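You operate a simulated robot arm through the tools that you are given. There is no shell and no other tool. Be economical: measure what you need, move in short steps, check, and stop when the job is done.

Carry out the task below with a simulated robot arm. There is one attempt and no reset: what you move stays moved.

TASK
Put the steel weight that says "257" from the wooden table on the grey steel block and the steel weight that says "449" on the white tile.
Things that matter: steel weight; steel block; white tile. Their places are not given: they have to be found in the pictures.

It is judged by the outcome, as a careful person would: the job done as asked, and still so three seconds after it is handed in. It fails if anything else is knocked over, pushed out of place, dropped, spilled or broken.

THE ROBOT
A 7-joint arm with a two-finger parallel gripper, fixed in place. Base frame: the origin is at the foot of the arm, x ahead of it, y to its left, z up; the work surface is at about z = 0. Lengths are in m, angles in degrees, forces in N, time in s.
With the tool pointing down near the work surface it reaches from about 0.24 to 0.62 m from the base axis. Its first joint turns from -66.0 to 66.0 degrees. Payload 2.6 kg.
Tool frame: the origin (TCP) lies between the finger pads and is the grasp point; the fingertips stand 0.03 m ahead of it; z points along the fingers, y is the line along which they close. The gripper opens to 0.094 m. The fingers are 0.028 m wide and 0.01 m thick; the gripper's body (0.05 by 0.096 m) begins 0.055 m behind the TCP.
Orientation is that of the tool frame in the base frame, as a unit quaternion [x, y, z, w]. With the fingers straight down and closing along the base's y, the tool's x points along the base's -x, its y along +y and its z along -z.

THE INTERFACE
- The arm moves only by the tool drive_tool. Its argument "plan" is a list of rows, each an object (a shift or turn left out is 0, a gripper value left out holds the last) with "jaw": the closure in counts, from 0 (fully open) to 255 (shut); "delta_pos": the shift along the tool's x, y, z in units of 50 mm (1.0 is 50 mm), a list of three; "spin": the turn about the tool's z in units of 5 degrees (1.0 is 5 degrees). In form: [{"jaw": jaw, "delta_pos": [dx, dy, dz], "spin": spin}, ...]. A call has 1 to 8 rows; each row shifts and turns the commanded pose from where the row before left it, along the tool's axes as they then stand. A call with a number of a shift or a turn outside -1 to 1 is refused whole. A row lasts 0.2 s, in which the tool goes at most 0.05 m and 8.6 degrees; a call with a longer step from one row to the next is refused whole, and so is a gripper value outside its range. A pose out of reach is approached as far as the arm can. The call stops where the force on the tool passes 40 N (or 10 N more than at its start, if that is more) or the arm is blocked; 0.2 s more then pass. The fingers move at their own pace (about 0.072 m/s each) and stop on an object; they squeeze with about 23 N. The grip force told is the motor's: it shows also when the fingers shut on nothing. Time passes only in rows, and 0.2 s behind the last, so rows that do not move let the fingers close. It gives the time, the measured TCP pose, the force on the tool (base axes), the opening and the grip force at its end, in the units of the frame above (readings bear some noise).
- Cameras (640 x 400 px; columns grow to the right, rows downward): "scene" is fixed at [0.0367, 0.4278, 0.5736]; the picture's right is [-0.78, -0.62, 0.00], its down [-0.29, 0.37, -0.88] and it looks along [0.55, -0.69, -0.47] (base axes); focal length 309 px, centre (320, 200). "wrist" rides on the gripper at [-0.037, 0, -0.058] in the tool frame; the picture's right is [0.00, -1.00, 0.00], its down [0.97, 0.00, -0.24] and it looks along [0.24, 0.00, 0.97] (tool axes); focal length 218 px, centre (320, 200).
- capture(camera): a new picture of that camera. No time passes.
- probe_pixels(camera, pixels): there is no depth. For up to 12 entries [column, row, z] of the newest picture of that camera ("zoom" is the newest enlarged one), the place [x, y] in the base frame at which the ray of that pixel passes the height z, good to about 0.003 m. No time passes.
- zoom(camera, box): a new picture of the part [left, top, right, bottom] of that camera's present view, enlarged. No time passes.
- hand_in(): hands the job in; it is judged then, once.

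Work in short steps. Measure before you move; look again where a grasp or a placing could have gone wrong, and mend it. You have 60 turns and 30 pictures in all, the two below and enlarged ones among them. Open the gripper and draw the arm clear of the work before you hand the job in, unless the task says otherwise; then end with one line.

The tools are called after ">>>" as a command line: name --argument value ..., lists and objects as JSON in quotes. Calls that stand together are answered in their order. drive_tool: Moves the arm, as the interface text tells. Its arguments: {"type":"object","properties":{"plan":{"type":"array"}},"required":["plan"]} The other tools are called the same way: capture (camera) takes a picture; probe_pixels (camera, pixels) gives the place at which the rays of pixels pass given heights; zoom (camera, box) takes an enlarged picture of a part of a camera's view; hand_in () hands the job in.

At the start:

```text
clock: 0.0
ee_pos: [0.4214, -0.1299, 0.3208]
tool_rot: [0.001, 1.0, 0.0, 0.0]
wrist_force: [-0.2, -0.5, 0.6]
opening: 0.0939
finger_force: 0.0
```

scene: 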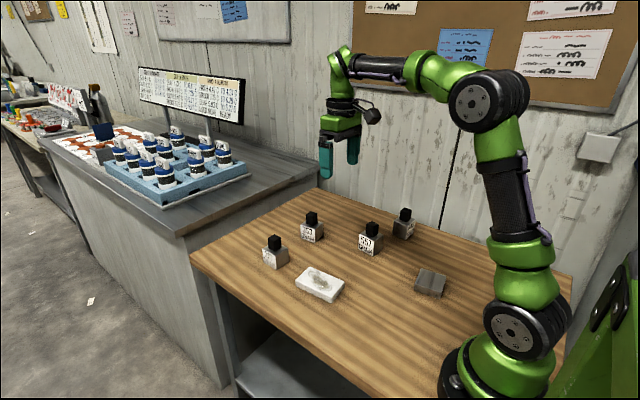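
wrist: 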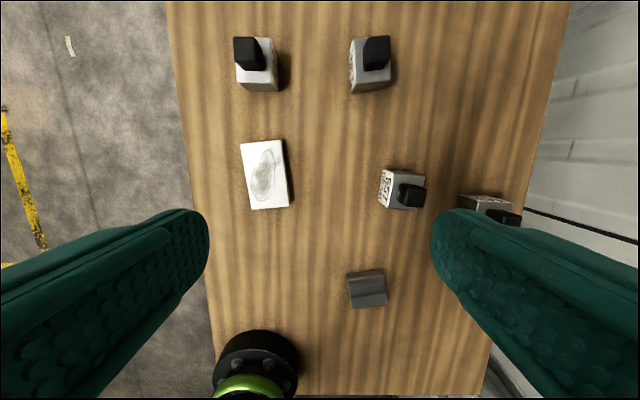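

The scene shows four weights with black knobs near (275,250), (312,227), (370,238), (404,222), a white tile (320,284) and a grey block (430,283). I zoom to read the labels.

>>> zoom --camera "scene" --box '[250, 200, 340, 280]'

>>> zoom --camera "scene" --box '[345, 195, 455, 305]'

>>> zoom --camera "wrist" --box '[220, 20, 540, 320]'

```text
5.00 times, centred on (295, 240) of scene
```

zoom: 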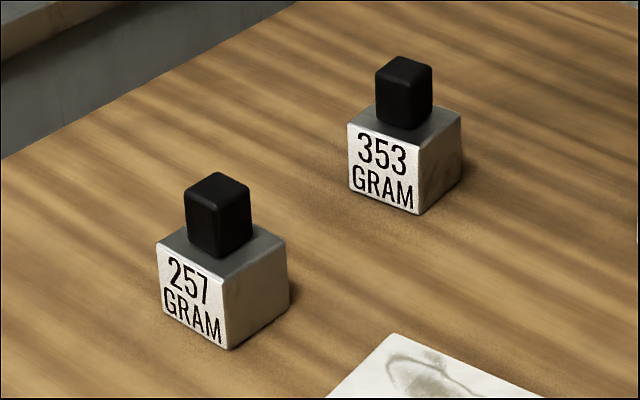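

```text
3.64 times, centred on (400, 250) of scene
```

zoom: 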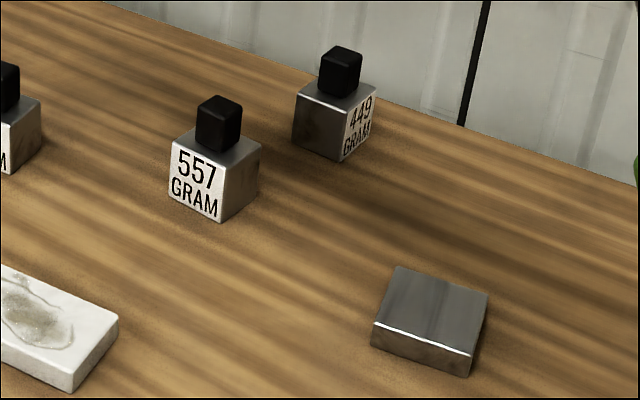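

```text
1.33 times, centred on (380, 170) of wrist
```

zoom: 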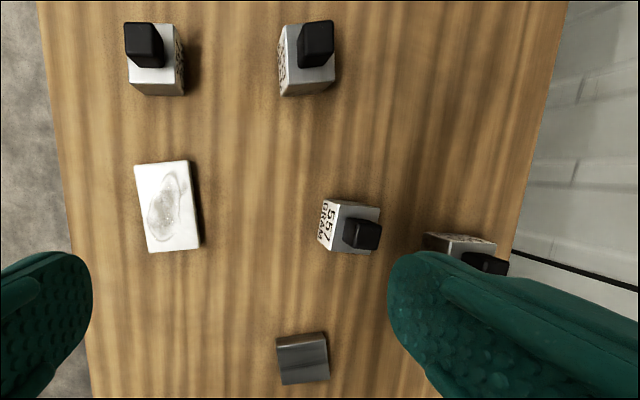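

The 257 weight is at scene (275,250) (wrist 255,65), and the 449 weight is at scene (404,222), partly hidden in the wrist view. Now I measure their base corners, plus the block and tile.

>>> probe_pixels --camera "scene" --pixels '[[276.6, 270, 0], [263.6, 263.4, 0], [288.6, 261.6, 0], [405.5, 239.6, 0], [392.3, 233.5, 0], [413.7, 231.3, 0], [440.4, 298.6, 0], [441.2, 292.6, 0.015], [421.4, 268.4, 0.015], [446.2, 275.3, 0.015], [415.1, 283.5, 0.015], [274.4, 236.4, 0.06]]'

>>> probe_pixels --camera "wrist" --pixels '[[240, 144, 0.015], [282, 139, 0.015], [290, 206, 0.015], [250, 210, 0.015], [347, 274, 0.015], [384, 269, 0.015], [387, 304, 0.015], [352, 309, 0.015], [239, 91, 0], [278, 91, 0], [247, 53, 0.065], [235, 67, 0.04]]'

>>> zoom --camera "scene" --box '[280, 255, 360, 305]'

```text
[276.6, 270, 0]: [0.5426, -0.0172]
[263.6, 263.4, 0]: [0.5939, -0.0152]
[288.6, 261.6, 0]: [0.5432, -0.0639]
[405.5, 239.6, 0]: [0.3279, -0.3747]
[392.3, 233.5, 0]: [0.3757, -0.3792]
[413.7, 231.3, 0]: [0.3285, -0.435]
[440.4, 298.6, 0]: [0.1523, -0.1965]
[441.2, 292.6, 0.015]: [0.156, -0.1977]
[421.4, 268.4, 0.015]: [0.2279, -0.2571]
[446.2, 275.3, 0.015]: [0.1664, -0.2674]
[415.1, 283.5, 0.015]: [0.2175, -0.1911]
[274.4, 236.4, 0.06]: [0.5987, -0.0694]
```

```text
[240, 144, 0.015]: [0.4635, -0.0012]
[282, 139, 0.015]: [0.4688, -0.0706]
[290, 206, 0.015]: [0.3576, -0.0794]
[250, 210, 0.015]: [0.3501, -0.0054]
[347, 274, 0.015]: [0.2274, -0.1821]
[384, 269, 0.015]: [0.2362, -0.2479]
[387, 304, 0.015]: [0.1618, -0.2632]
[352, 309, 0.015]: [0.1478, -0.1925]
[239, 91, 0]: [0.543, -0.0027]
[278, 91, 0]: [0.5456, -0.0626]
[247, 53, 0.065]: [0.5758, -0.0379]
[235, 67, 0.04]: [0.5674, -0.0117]
```

```text
8.00 times, centred on (320, 280) of scene
```

zoom: 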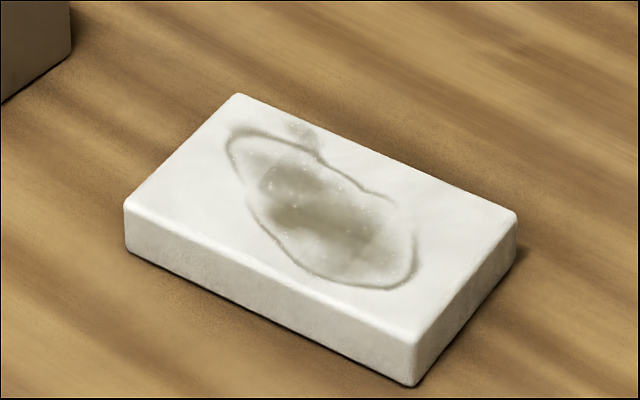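

Cross-checking the rays: 257 is centred near (0.568,-0.040), roughly axis-aligned, with its knob top at about z=0.088. I move above it and look.

>>> drive_tool --plan '[{"jaw": 0, "delta_pos": [-0.735, 0.45, 0]}, {"delta_pos": [-0.735, 0.45, 0]}, {"delta_pos": [-0.735, 0.45, 0]}, {"delta_pos": [-0.735, 0.45, 0]}, {"delta_pos": [0, 0, 0.8]}, {"delta_pos": [0, 0, 0.8]}, {"delta_pos": [0, 0, 0.6]}, {}]'

>>> capture --camera "wrist"

>>> capture --camera "scene"

```text
clock: 1.8
ee_pos: [0.541, -0.0486, 0.2054]
tool_rot: [0.001, 1.0, -0.001, 0.0]
wrist_force: [-0.1, 0.8, -0.2]
opening: 0.0942
finger_force: 0.1
out of reach, approached as far as the arm can: row 4
```

```text
23 pictures are left
```

wrist: 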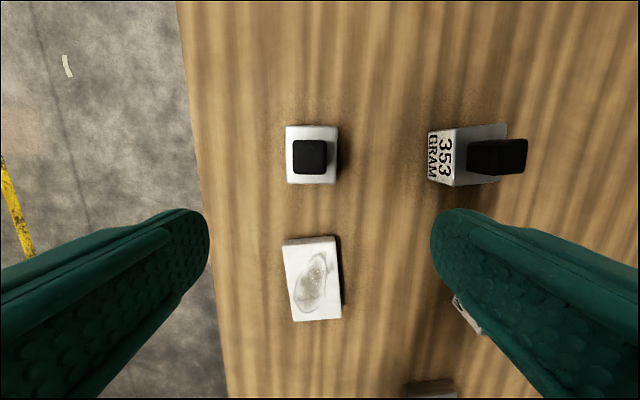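

```text
22 pictures are left
```

scene: 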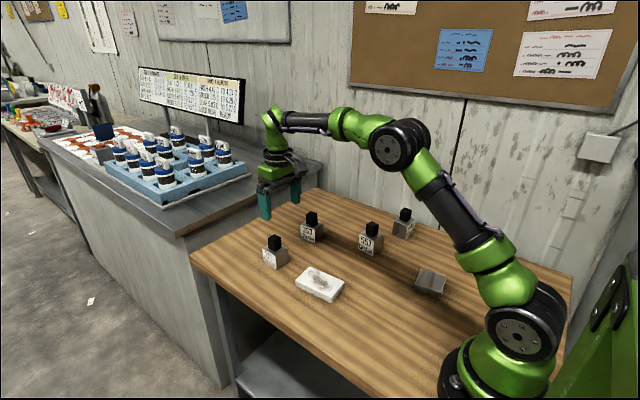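

The knob is at wrist (309,157), with its top spanning (292–326, 141–174). I measure the knob, the body, and the tile.

>>> probe_pixels --camera "wrist" --pixels '[[309, 157, 0.088], [309, 157, 0.075], [292, 157, 0.088], [326, 157, 0.088], [287, 126, 0.047], [338, 126, 0.047], [337, 176, 0.047], [287, 183, 0], [283, 243, 0.015], [335, 236, 0.015], [341, 318, 0.015], [293, 321, 0.015]]'

```text
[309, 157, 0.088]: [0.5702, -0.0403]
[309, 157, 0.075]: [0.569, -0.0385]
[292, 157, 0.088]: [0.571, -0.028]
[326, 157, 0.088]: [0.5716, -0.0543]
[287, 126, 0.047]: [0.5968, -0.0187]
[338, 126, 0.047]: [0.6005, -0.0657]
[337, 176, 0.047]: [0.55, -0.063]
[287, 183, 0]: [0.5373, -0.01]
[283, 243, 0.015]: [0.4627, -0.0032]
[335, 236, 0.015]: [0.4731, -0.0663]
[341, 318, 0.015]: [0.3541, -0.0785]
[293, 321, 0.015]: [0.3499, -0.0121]
```

Knob centre is (0.570,-0.041). I lower to z≈0.13 (tips above the knob) while correcting x and y.

>>> drive_tool --plan '[{"delta_pos": [0, 0.15, 0.75]}, {"delta_pos": [0, 0, 0.75]}, {"delta_pos": [-0.3, 0, 0]}, {}]'

```text
clock: 2.8
ee_pos: [0.5588, -0.0398, 0.1281]
tool_rot: [0.0, 1.0, -0.001, 0.0]
wrist_force: [0.7, -0.6, -0.2]
opening: 0.0939
finger_force: 0.2
```

>>> drive_tool --plan '[{"delta_pos": [-0.22, 0, 0]}, {"delta_pos": [0, -0.02, 0.45]}, {"delta_pos": [0, 0, 0.45]}, {}]'

>>> capture --camera "wrist"

>>> zoom --camera "scene" --box '[225, 190, 345, 280]'

```text
clock: 3.8
ee_pos: [0.5683, -0.0437, 0.0854]
tool_rot: [0.0, 1.0, 0.0, 0.0]
wrist_force: [-0.2, 0.4, -0.7]
opening: 0.0942
finger_force: 0.1
```

```text
21 pictures are left
```

wrist: 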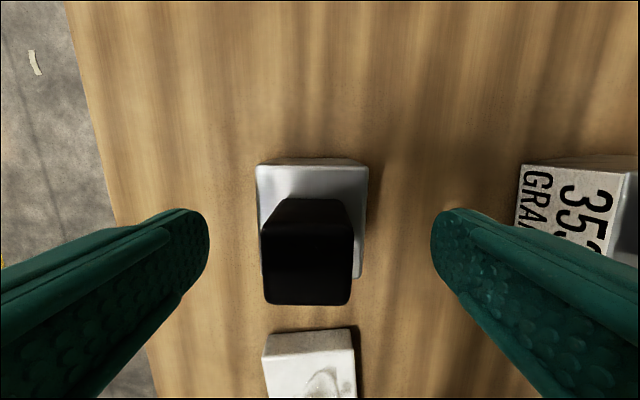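

```text
4.44 times, centred on (285, 235) of scene
```

zoom: 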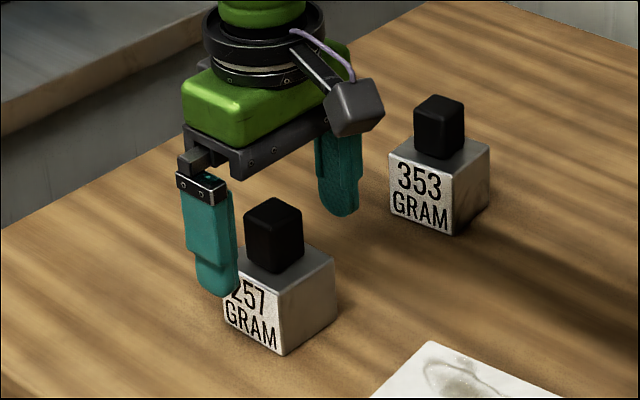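

The knob is between the fingers with its centre at about column 307. I close.

>>> drive_tool --plan '[{"delta_pos": [0, 0.05, 0.03]}, {"jaw": 255}, {"jaw": 255}, {"jaw": 255}, {"jaw": 255}]'

```text
clock: 5.0
ee_pos: [0.5689, -0.0401, 0.0839]
tool_rot: [0.001, 1.0, 0.0, 0.0]
wrist_force: [-0.5, 1.5, 1.0]
opening: 0.0323
finger_force: 22.5
```

>>> drive_tool --plan '[{"delta_pos": [0, 0, -0.5]}, {"delta_pos": [0, 0, -0.5]}, {"delta_pos": [0.6, 0, -0.6]}, {"delta_pos": [0.6, 0, -0.6]}, {"delta_pos": [0.6, 0, -0.6]}, {}]'

>>> capture --camera "wrist"

```text
clock: 6.4
ee_pos: [0.4751, -0.0408, 0.2239]
tool_rot: [-0.001, 1.0, 0.0, 0.0]
wrist_force: [0.4, -0.7, -2.1]
opening: 0.0323
finger_force: 23.2
```

```text
19 pictures are left
```

wrist: 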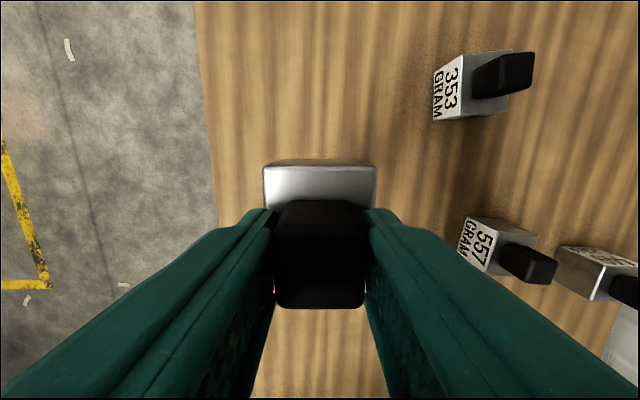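

Held (opening 0.032). I move over the block at safe height.

>>> drive_tool --plan '[{"delta_pos": [0.8, -0.53, 0]}, {"delta_pos": [0.8, -0.53, 0]}, {"delta_pos": [0.8, -0.53, 0]}, {"delta_pos": [0.8, -0.53, 0]}, {"delta_pos": [0.8, -0.53, 0]}, {"delta_pos": [0.8, -0.53, 0]}, {"delta_pos": [0.8, -0.53, 0]}, {}]'

>>> capture --camera "wrist"

>>> zoom --camera "scene" --box '[370, 190, 490, 310]'

```text
clock: 8.2
ee_pos: [0.1936, -0.2288, 0.2191]
tool_rot: [0.001, 1.0, 0.0, 0.0]
wrist_force: [-0.3, -0.2, -1.9]
opening: 0.0324
finger_force: 22.7
```

```text
18 pictures are left
```

wrist: 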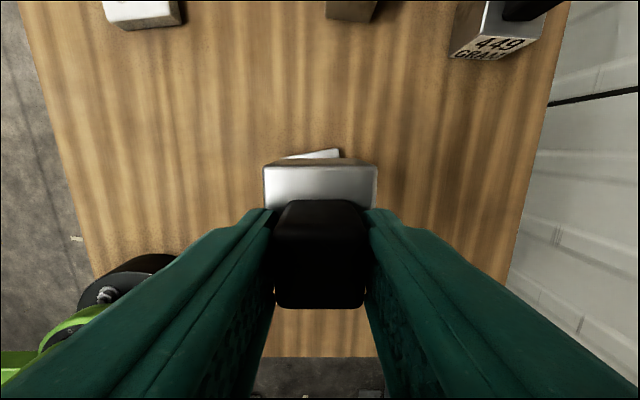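

```text
3.33 times, centred on (430, 250) of scene
```

zoom: 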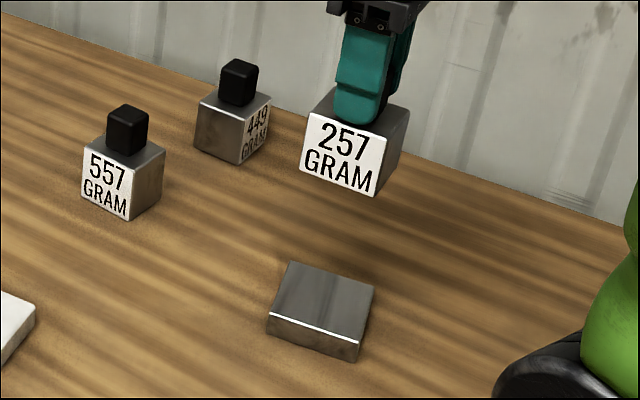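

>>> probe_pixels --camera "wrist" --pixels '[[340, 149, 0.016], [340, 149, 0.02], [287, 158, 0.02]]'

>>> probe_pixels --camera "zoom" --pixels '[[288, 262, 0.02], [375, 286, 0.02], [358, 342, 0.02], [270, 315, 0.02], [357, 362, 0], [267, 332, 0], [372, 312, 0], [270, 315, 0.015], [288, 262, 0.015], [375, 286, 0.015], [358, 342, 0.015]]'

```text
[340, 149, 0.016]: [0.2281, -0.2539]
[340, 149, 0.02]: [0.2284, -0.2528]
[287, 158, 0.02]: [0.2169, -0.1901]
```

```text
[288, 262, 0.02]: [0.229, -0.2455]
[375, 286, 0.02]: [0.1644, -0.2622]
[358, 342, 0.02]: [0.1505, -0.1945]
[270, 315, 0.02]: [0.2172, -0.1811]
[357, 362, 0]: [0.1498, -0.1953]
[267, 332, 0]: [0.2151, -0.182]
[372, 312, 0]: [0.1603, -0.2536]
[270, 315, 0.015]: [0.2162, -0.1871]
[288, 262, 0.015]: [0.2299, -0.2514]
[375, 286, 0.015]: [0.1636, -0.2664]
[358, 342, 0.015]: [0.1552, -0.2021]
```

Block top is about z=0.02, centre ≈(0.190,-0.222), yaw ≈10°. I align and descend to just above it.

>>> drive_tool --plan '[{"delta_pos": [0.07, 0.136, 0]}, {"spin": -1}, {"spin": -1}, {"delta_pos": [0, 0, 0.7]}, {"delta_pos": [0, 0, 0.7]}, {"delta_pos": [0, 0, 0.5]}, {}]'

>>> zoom --camera "scene" --box '[380, 220, 480, 310]'

>>> capture --camera "wrist"

```text
clock: 9.8
ee_pos: [0.1941, -0.2187, 0.1252]
tool_rot: [-0.087, 0.996, 0.0, 0.0]
wrist_force: [-0.6, -0.3, -2.2]
opening: 0.0321
finger_force: 23.0
```

```text
4.44 times, centred on (430, 265) of scene
```

zoom: 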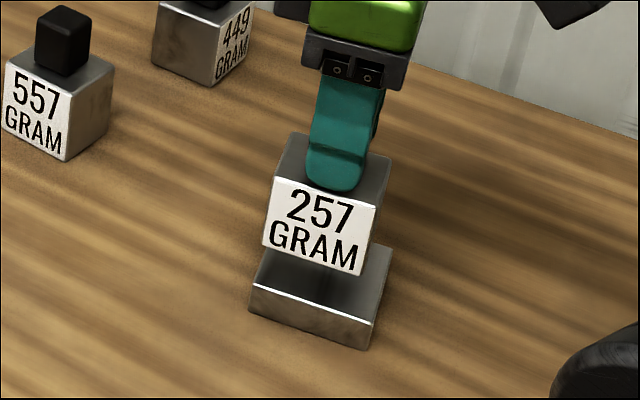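

```text
15 pictures are left
```

wrist: 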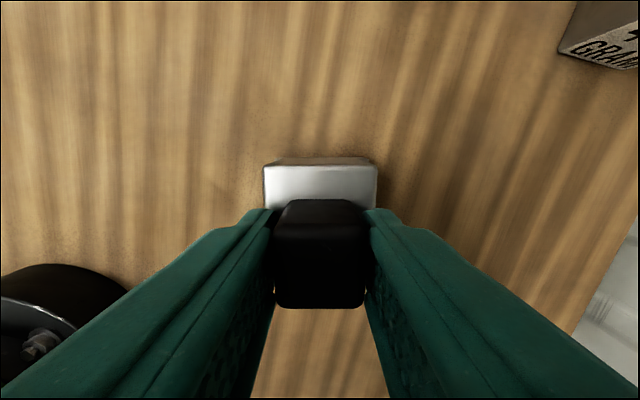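

Weight and block are aligned. I lower the last 20 mm in small steps.

>>> drive_tool --plan '[{"delta_pos": [0.07, -0.05, 0.15]}, {"delta_pos": [0, 0, 0.1]}, {"delta_pos": [0, 0, 0.06]}, {"delta_pos": [0, 0, 0.04]}, {}]'

>>> zoom --camera "scene" --box '[380, 220, 480, 310]'

```text
clock: 11.0
ee_pos: [0.1907, -0.2205, 0.109]
tool_rot: [-0.087, 0.996, 0.0, 0.0]
wrist_force: [-1.0, -0.3, -1.7]
opening: 0.0322
finger_force: 22.7
```

```text
4.44 times, centred on (430, 265) of scene
```

zoom: 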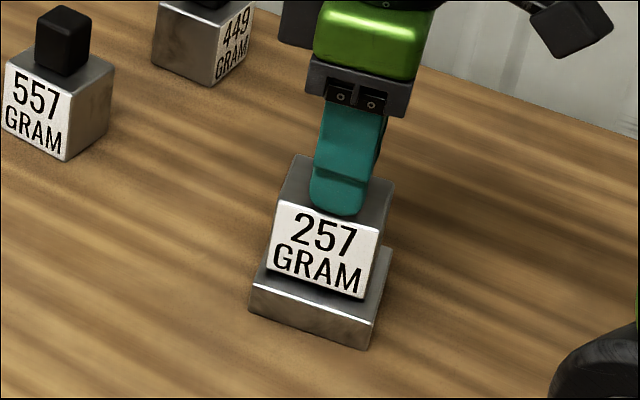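

No contact yet (force still the weight alone); I go on in 2 mm steps.

>>> drive_tool --plan '[{"delta_pos": [0, 0, 0.04]}, {"delta_pos": [0, 0, 0.03]}, {}]'

```text
clock: 11.8
ee_pos: [0.191, -0.2214, 0.1065]
tool_rot: [-0.087, 0.996, 0.0, 0.0]
wrist_force: [-0.8, 0.4, -1.9]
opening: 0.0323
finger_force: 23.0
```

>>> drive_tool --plan '[{"delta_pos": [0, 0, 0.03]}, {"delta_pos": [0, 0, 0.03]}, {}]'

```text
clock: 12.6
ee_pos: [0.1917, -0.2223, 0.1048]
tool_rot: [-0.087, 0.996, -0.001, 0.001]
wrist_force: [-1.7, 3.4, 16.4]
opening: 0.0323
finger_force: 23.0
```

Contact: the force turned up to +16 N. I open and rise.

>>> drive_tool --plan '[{"delta_pos": [0, 0, -0.02]}, {"jaw": 0}, {"jaw": 0}, {"jaw": 0}, {"jaw": 0}, {"delta_pos": [0, 0, -0.5]}, {"delta_pos": [0, 0, -0.9]}, {"delta_pos": [0, 0, -0.9]}]'

>>> zoom --camera "scene" --box '[360, 190, 480, 310]'

>>> capture --camera "wrist"

```text
clock: 14.4
ee_pos: [0.1886, -0.2229, 0.2196]
tool_rot: [-0.086, 0.996, 0.001, 0.0]
wrist_force: [0.0, 0.4, 0.4]
opening: 0.094
finger_force: 0.1
```

```text
3.33 times, centred on (420, 250) of scene
```

zoom: 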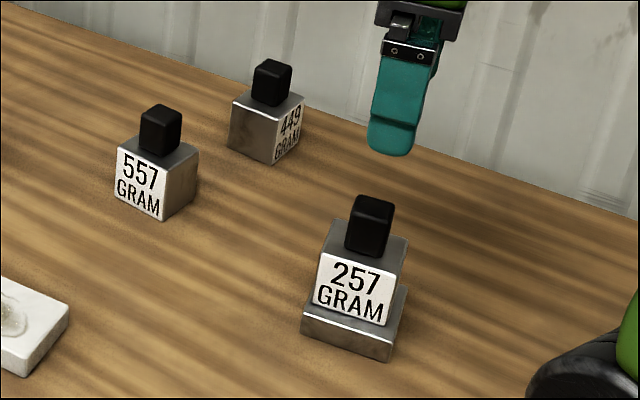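

```text
12 pictures are left
```

wrist: 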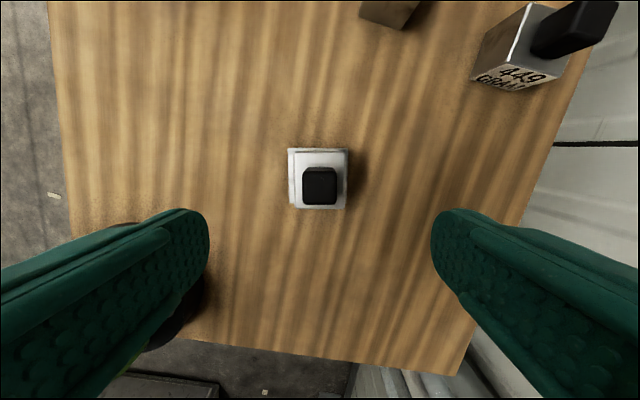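

257 sits squarely on the block. Next I undo the spin and move over the 449 weight near (0.352,-0.407).

>>> drive_tool --plan '[{"spin": 1}, {"spin": 1}, {"delta_pos": [-0.58, -0.67, 0]}, {"delta_pos": [-0.58, -0.67, 0]}, {"delta_pos": [-0.58, -0.67, 0]}, {"delta_pos": [-0.58, -0.67, 0.2]}, {"delta_pos": [-0.58, -0.67, 0.2]}, {}]'

>>> capture --camera "wrist"

```text
clock: 16.2
ee_pos: [0.3343, -0.3915, 0.2009]
tool_rot: [0.001, 1.0, 0.0, 0.0]
wrist_force: [-0.1, 0.5, 0.1]
opening: 0.0939
finger_force: 0.1
```

```text
11 pictures are left
```

wrist: 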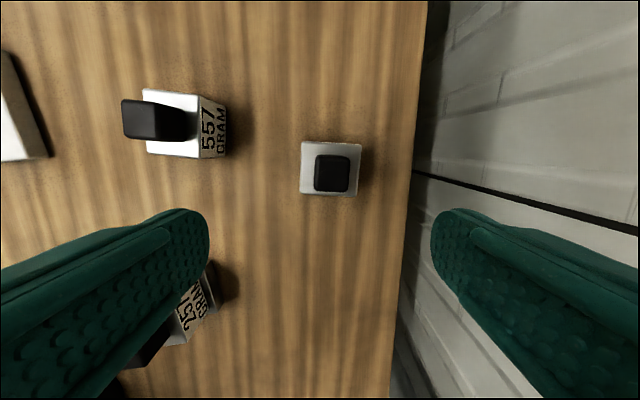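

>>> probe_pixels --camera "wrist" --pixels '[[332, 174, 0.088], [314, 174, 0.088], [350, 174, 0.088], [303, 141, 0.047], [360, 143, 0.047], [357, 194, 0.047], [301, 192, 0.047], [417, 170, 0], [316, 155, 0.088], [349, 158, 0.088]]'

```text
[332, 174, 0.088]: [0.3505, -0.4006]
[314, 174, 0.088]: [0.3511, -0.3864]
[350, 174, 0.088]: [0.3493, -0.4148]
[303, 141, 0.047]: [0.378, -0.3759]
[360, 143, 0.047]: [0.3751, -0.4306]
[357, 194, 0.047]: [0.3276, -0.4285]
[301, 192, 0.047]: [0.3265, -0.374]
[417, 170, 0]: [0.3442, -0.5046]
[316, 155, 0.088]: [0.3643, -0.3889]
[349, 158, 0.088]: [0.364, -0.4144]
```

Knob centre is (0.350,-0.4015) with yaw about -3°; the table edge (y≈-0.505) is clear of the fingers. I align and descend.

>>> drive_tool --plan '[{"delta_pos": [-0.32, -0.2, 0]}, {"spin": 0.6, "delta_pos": [0, 0, 0.6]}, {"delta_pos": [0, 0, 0.7]}, {}]'

>>> capture --camera "wrist"

```text
clock: 17.2
ee_pos: [0.352, -0.3971, 0.134]
tool_rot: [0.027, 1.0, 0.0, 0.0]
wrist_force: [0.3, -0.6, -0.2]
opening: 0.094
finger_force: 0.1
```

```text
10 pictures are left
```

wrist: 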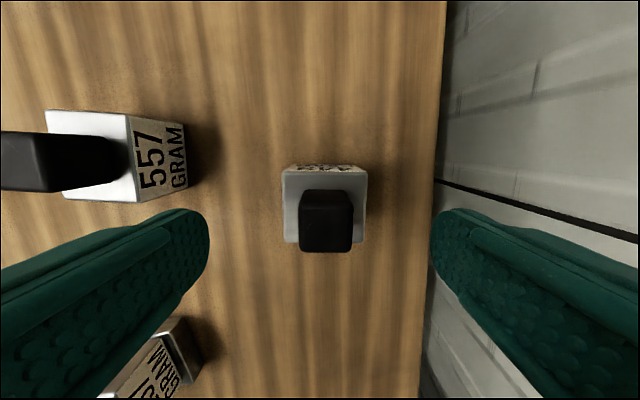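

>>> probe_pixels --camera "wrist" --pixels '[[186, 187, 0], [186, 125, 0], [136, 202, 0.047], [126, 113, 0.047], [326, 235, 0.088]]'

```text
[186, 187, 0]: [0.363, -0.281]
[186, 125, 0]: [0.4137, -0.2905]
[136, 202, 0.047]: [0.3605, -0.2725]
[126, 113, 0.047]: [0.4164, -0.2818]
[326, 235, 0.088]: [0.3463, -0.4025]
```

The 557 weight ends at y≈-0.281 and my finger at about -0.344, so it is clear. I descend and close.

>>> drive_tool --plan '[{"delta_pos": [0.03, -0.08, 0.4]}, {"delta_pos": [0, 0, 0.4]}, {"delta_pos": [0, 0, 0.2]}, {}, {"jaw": 255}, {"jaw": 255}, {"jaw": 255}, {"jaw": 255}]'

>>> capture --camera "wrist"

```text
clock: 19.0
ee_pos: [0.3501, -0.4032, 0.0856]
tool_rot: [0.027, 1.0, 0.0, 0.001]
wrist_force: [2.0, -1.2, -0.2]
opening: 0.0324
finger_force: 22.9
```

```text
9 pictures are left
```

wrist: 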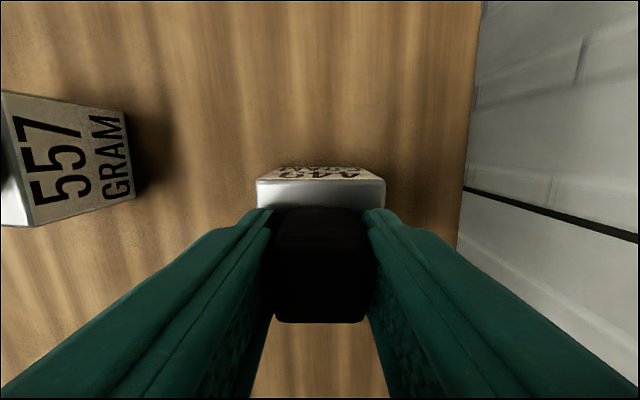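

Grip holds at 0.0324. I lift, drawing toward the base to x≈0.29, with clearance past 557.

>>> drive_tool --plan '[{"delta_pos": [0, 0, -0.4]}, {"delta_pos": [0, 0, -0.8]}, {"delta_pos": [0.5, 0, -0.7]}, {"delta_pos": [0.6, 0, -0.7]}, {"delta_pos": [0, 0, -0.5]}, {"spin": -0.6}, {}]'

>>> zoom --camera "scene" --box '[280, 255, 360, 305]'

```text
clock: 20.6
ee_pos: [0.2927, -0.4002, 0.2376]
tool_rot: [0.0, 1.0, 0.0, 0.0]
wrist_force: [-0.1, 0.2, -4.4]
opening: 0.0324
finger_force: 23.3
```

```text
8.00 times, centred on (320, 280) of scene
```

zoom: 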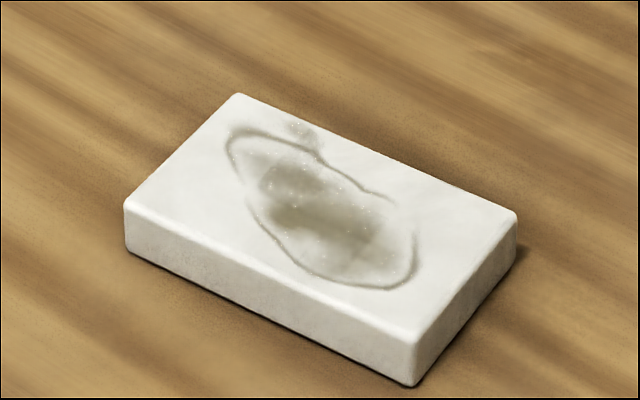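

>>> probe_pixels --camera "zoom" --pixels '[[238, 94, 0.02], [517, 214, 0.02], [418, 342, 0.02], [126, 202, 0.02], [413, 386, 0], [128, 248, 0], [516, 258, 0]]'

```text
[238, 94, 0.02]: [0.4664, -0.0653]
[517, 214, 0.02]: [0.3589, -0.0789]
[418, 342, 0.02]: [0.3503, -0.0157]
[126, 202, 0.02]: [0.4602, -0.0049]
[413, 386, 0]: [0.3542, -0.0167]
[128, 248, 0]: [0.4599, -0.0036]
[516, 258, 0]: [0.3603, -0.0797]
```

Tile centre ≈(0.409,-0.041), top ≈0.02, yaw ≈+6°. I move across in y first, then out in x.

>>> drive_tool --plan '[{"delta_pos": [0, 0.9, 0]}, {"delta_pos": [0, 0.9, 0]}, {"delta_pos": [0, 0.9, 0]}, {"delta_pos": [0, 0.9, 0]}, {"delta_pos": [0, 0.9, 0]}, {"delta_pos": [0, 0.9, 0]}, {"delta_pos": [0, 0.9, 0]}, {"delta_pos": [0, 0.88, 0]}]'

>>> drive_tool --plan '[{"delta_pos": [-0.77, 0, 0]}, {"delta_pos": [-0.77, 0, 0]}, {"delta_pos": [-0.77, 0, 0]}, {"spin": -0.6}, {"spin": -0.6}, {"delta_pos": [0, 0, 0.8]}, {"delta_pos": [0, 0, 0.8]}, {}]'

>>> capture --camera "wrist"

>>> zoom --camera "scene" --box '[260, 215, 380, 305]'

```text
clock: 22.4
ee_pos: [0.2926, -0.0402, 0.2411]
tool_rot: [0.0, 1.0, -0.001, 0.0]
wrist_force: [1.0, -0.4, -4.7]
opening: 0.0325
finger_force: 22.9
```

```text
clock: 24.2
ee_pos: [0.4106, -0.0397, 0.1581]
tool_rot: [-0.052, 0.999, 0.0, 0.0]
wrist_force: [-0.1, -0.3, -5.0]
opening: 0.0321
finger_force: 22.8
```

```text
7 pictures are left
```

wrist: 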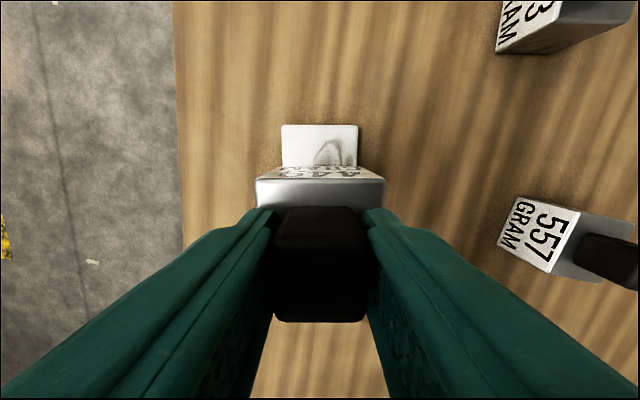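

```text
4.44 times, centred on (320, 260) of scene
```

zoom: 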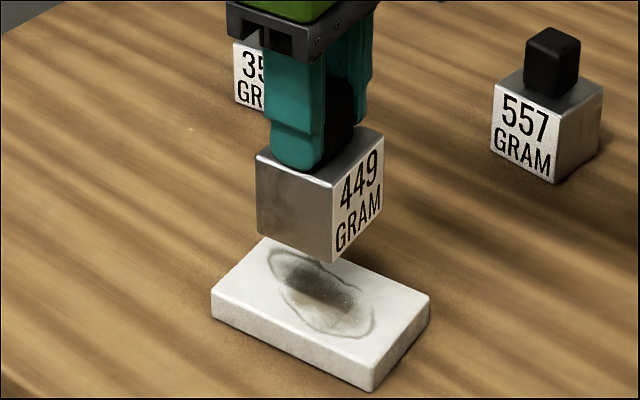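

Aligned with the tile. Descend to ~0.111.

>>> drive_tool --plan '[{"delta_pos": [0, 0, 0.45]}, {"delta_pos": [0, 0, 0.4]}, {"delta_pos": [0, 0, 0.05]}, {}]'

>>> drive_tool --plan '[{"delta_pos": [0, 0, 0.03]}, {"delta_pos": [0, 0, 0.03]}, {}]'

```text
clock: 25.2
ee_pos: [0.4119, -0.0415, 0.113]
tool_rot: [-0.052, 0.999, 0.0, 0.001]
wrist_force: [-0.5, 0.4, -4.6]
opening: 0.0322
finger_force: 22.8
```

```text
clock: 26.0
ee_pos: [0.4121, -0.04, 0.1107]
tool_rot: [-0.052, 0.999, 0.0, 0.0]
wrist_force: [-0.3, -0.7, -3.8]
opening: 0.0325
finger_force: 23.7
```

>>> drive_tool --plan '[{"delta_pos": [0.04, 0, 0.03]}, {"delta_pos": [0, 0, 0.03]}, {}]'

>>> drive_tool --plan '[{"delta_pos": [0, 0, 0.03]}, {}]'

```text
clock: 26.8
ee_pos: [0.409, -0.0411, 0.1086]
tool_rot: [-0.053, 0.999, 0.0, 0.001]
wrist_force: [0.5, 0.3, -4.6]
opening: 0.0325
finger_force: 22.9
```

```text
clock: 27.4
ee_pos: [0.4077, -0.0408, 0.1069]
tool_rot: [-0.053, 0.999, 0.0, -0.001]
wrist_force: [0.0, 1.1, -3.5]
opening: 0.0325
finger_force: 23.4
```

>>> drive_tool --plan '[{"delta_pos": [0, 0, 0.03]}, {}]'

```text
clock: 28.0
ee_pos: [0.4091, -0.0404, 0.1064]
tool_rot: [-0.052, 0.999, 0.0, 0.0]
wrist_force: [-2.6, -0.4, 2.5]
opening: 0.0324
finger_force: 23.0
```

Contact made (force from -4.5 to +2.5 N). Open and rise.

>>> drive_tool --plan '[{"jaw": 200}, {"jaw": 120}, {"jaw": 0}, {"jaw": 0}, {"jaw": 0}, {"delta_pos": [0, 0, -0.4]}, {"delta_pos": [0, 0, -0.9]}, {"delta_pos": [0, 0, -0.9]}]'

>>> capture --camera "wrist"

>>> capture --camera "scene"

>>> zoom --camera "scene" --box '[280, 205, 460, 310]'

```text
clock: 29.8
ee_pos: [0.4077, -0.0454, 0.216]
tool_rot: [-0.053, 0.999, -0.001, 0.0]
wrist_force: [-0.4, 0.2, 0.4]
opening: 0.0937
finger_force: 0.0
```

```text
5 pictures are left
```

wrist: 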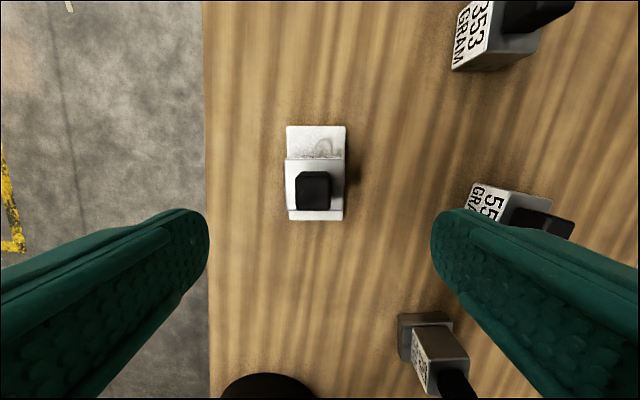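

```text
4 pictures are left
```

scene: 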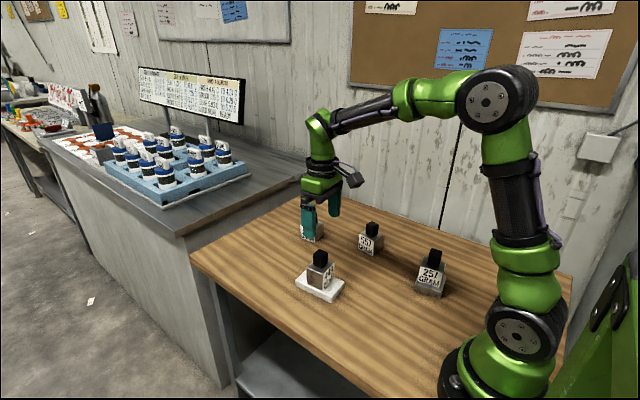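

```text
3.56 times, centred on (370, 258) of scene
```

zoom: 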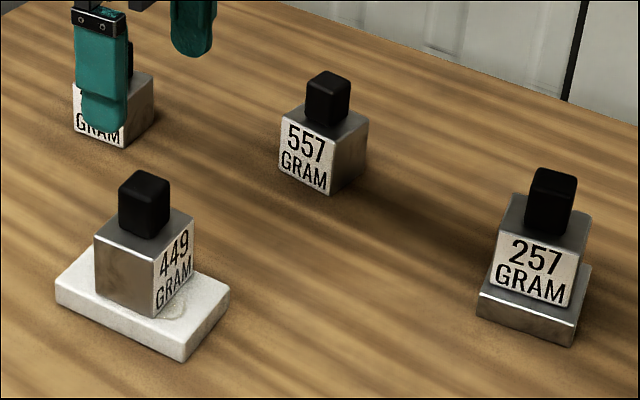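

Both weights stand where asked. I draw the arm higher and check that nothing is sliding.

>>> drive_tool --plan '[{"delta_pos": [0, 0, -0.9]}, {"delta_pos": [0, -0.8, -0.5]}, {"delta_pos": [0, -0.8, 0]}, {}, {}, {}, {}, {}]'

>>> zoom --camera "scene" --box '[280, 205, 460, 310]'

```text
clock: 31.6
ee_pos: [0.4159, -0.127, 0.2866]
tool_rot: [-0.052, 0.999, 0.0, -0.001]
wrist_force: [0.0, -0.3, -0.7]
opening: 0.094
finger_force: 0.0
```

```text
3.56 times, centred on (370, 258) of scene
```

zoom: 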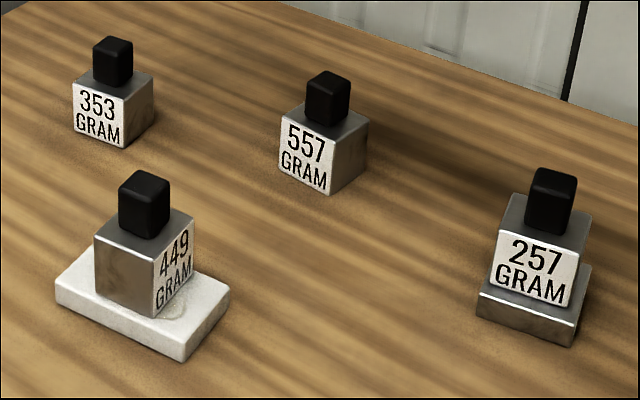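

Nothing has moved since release, and the arm is clear with the gripper open. I hand in.

>>> hand_in

```text
The job is handed in.
```

The 257 weight is on the grey steel block and the 449 weight is on the white tile; the 353 and 557 weights were not touched.
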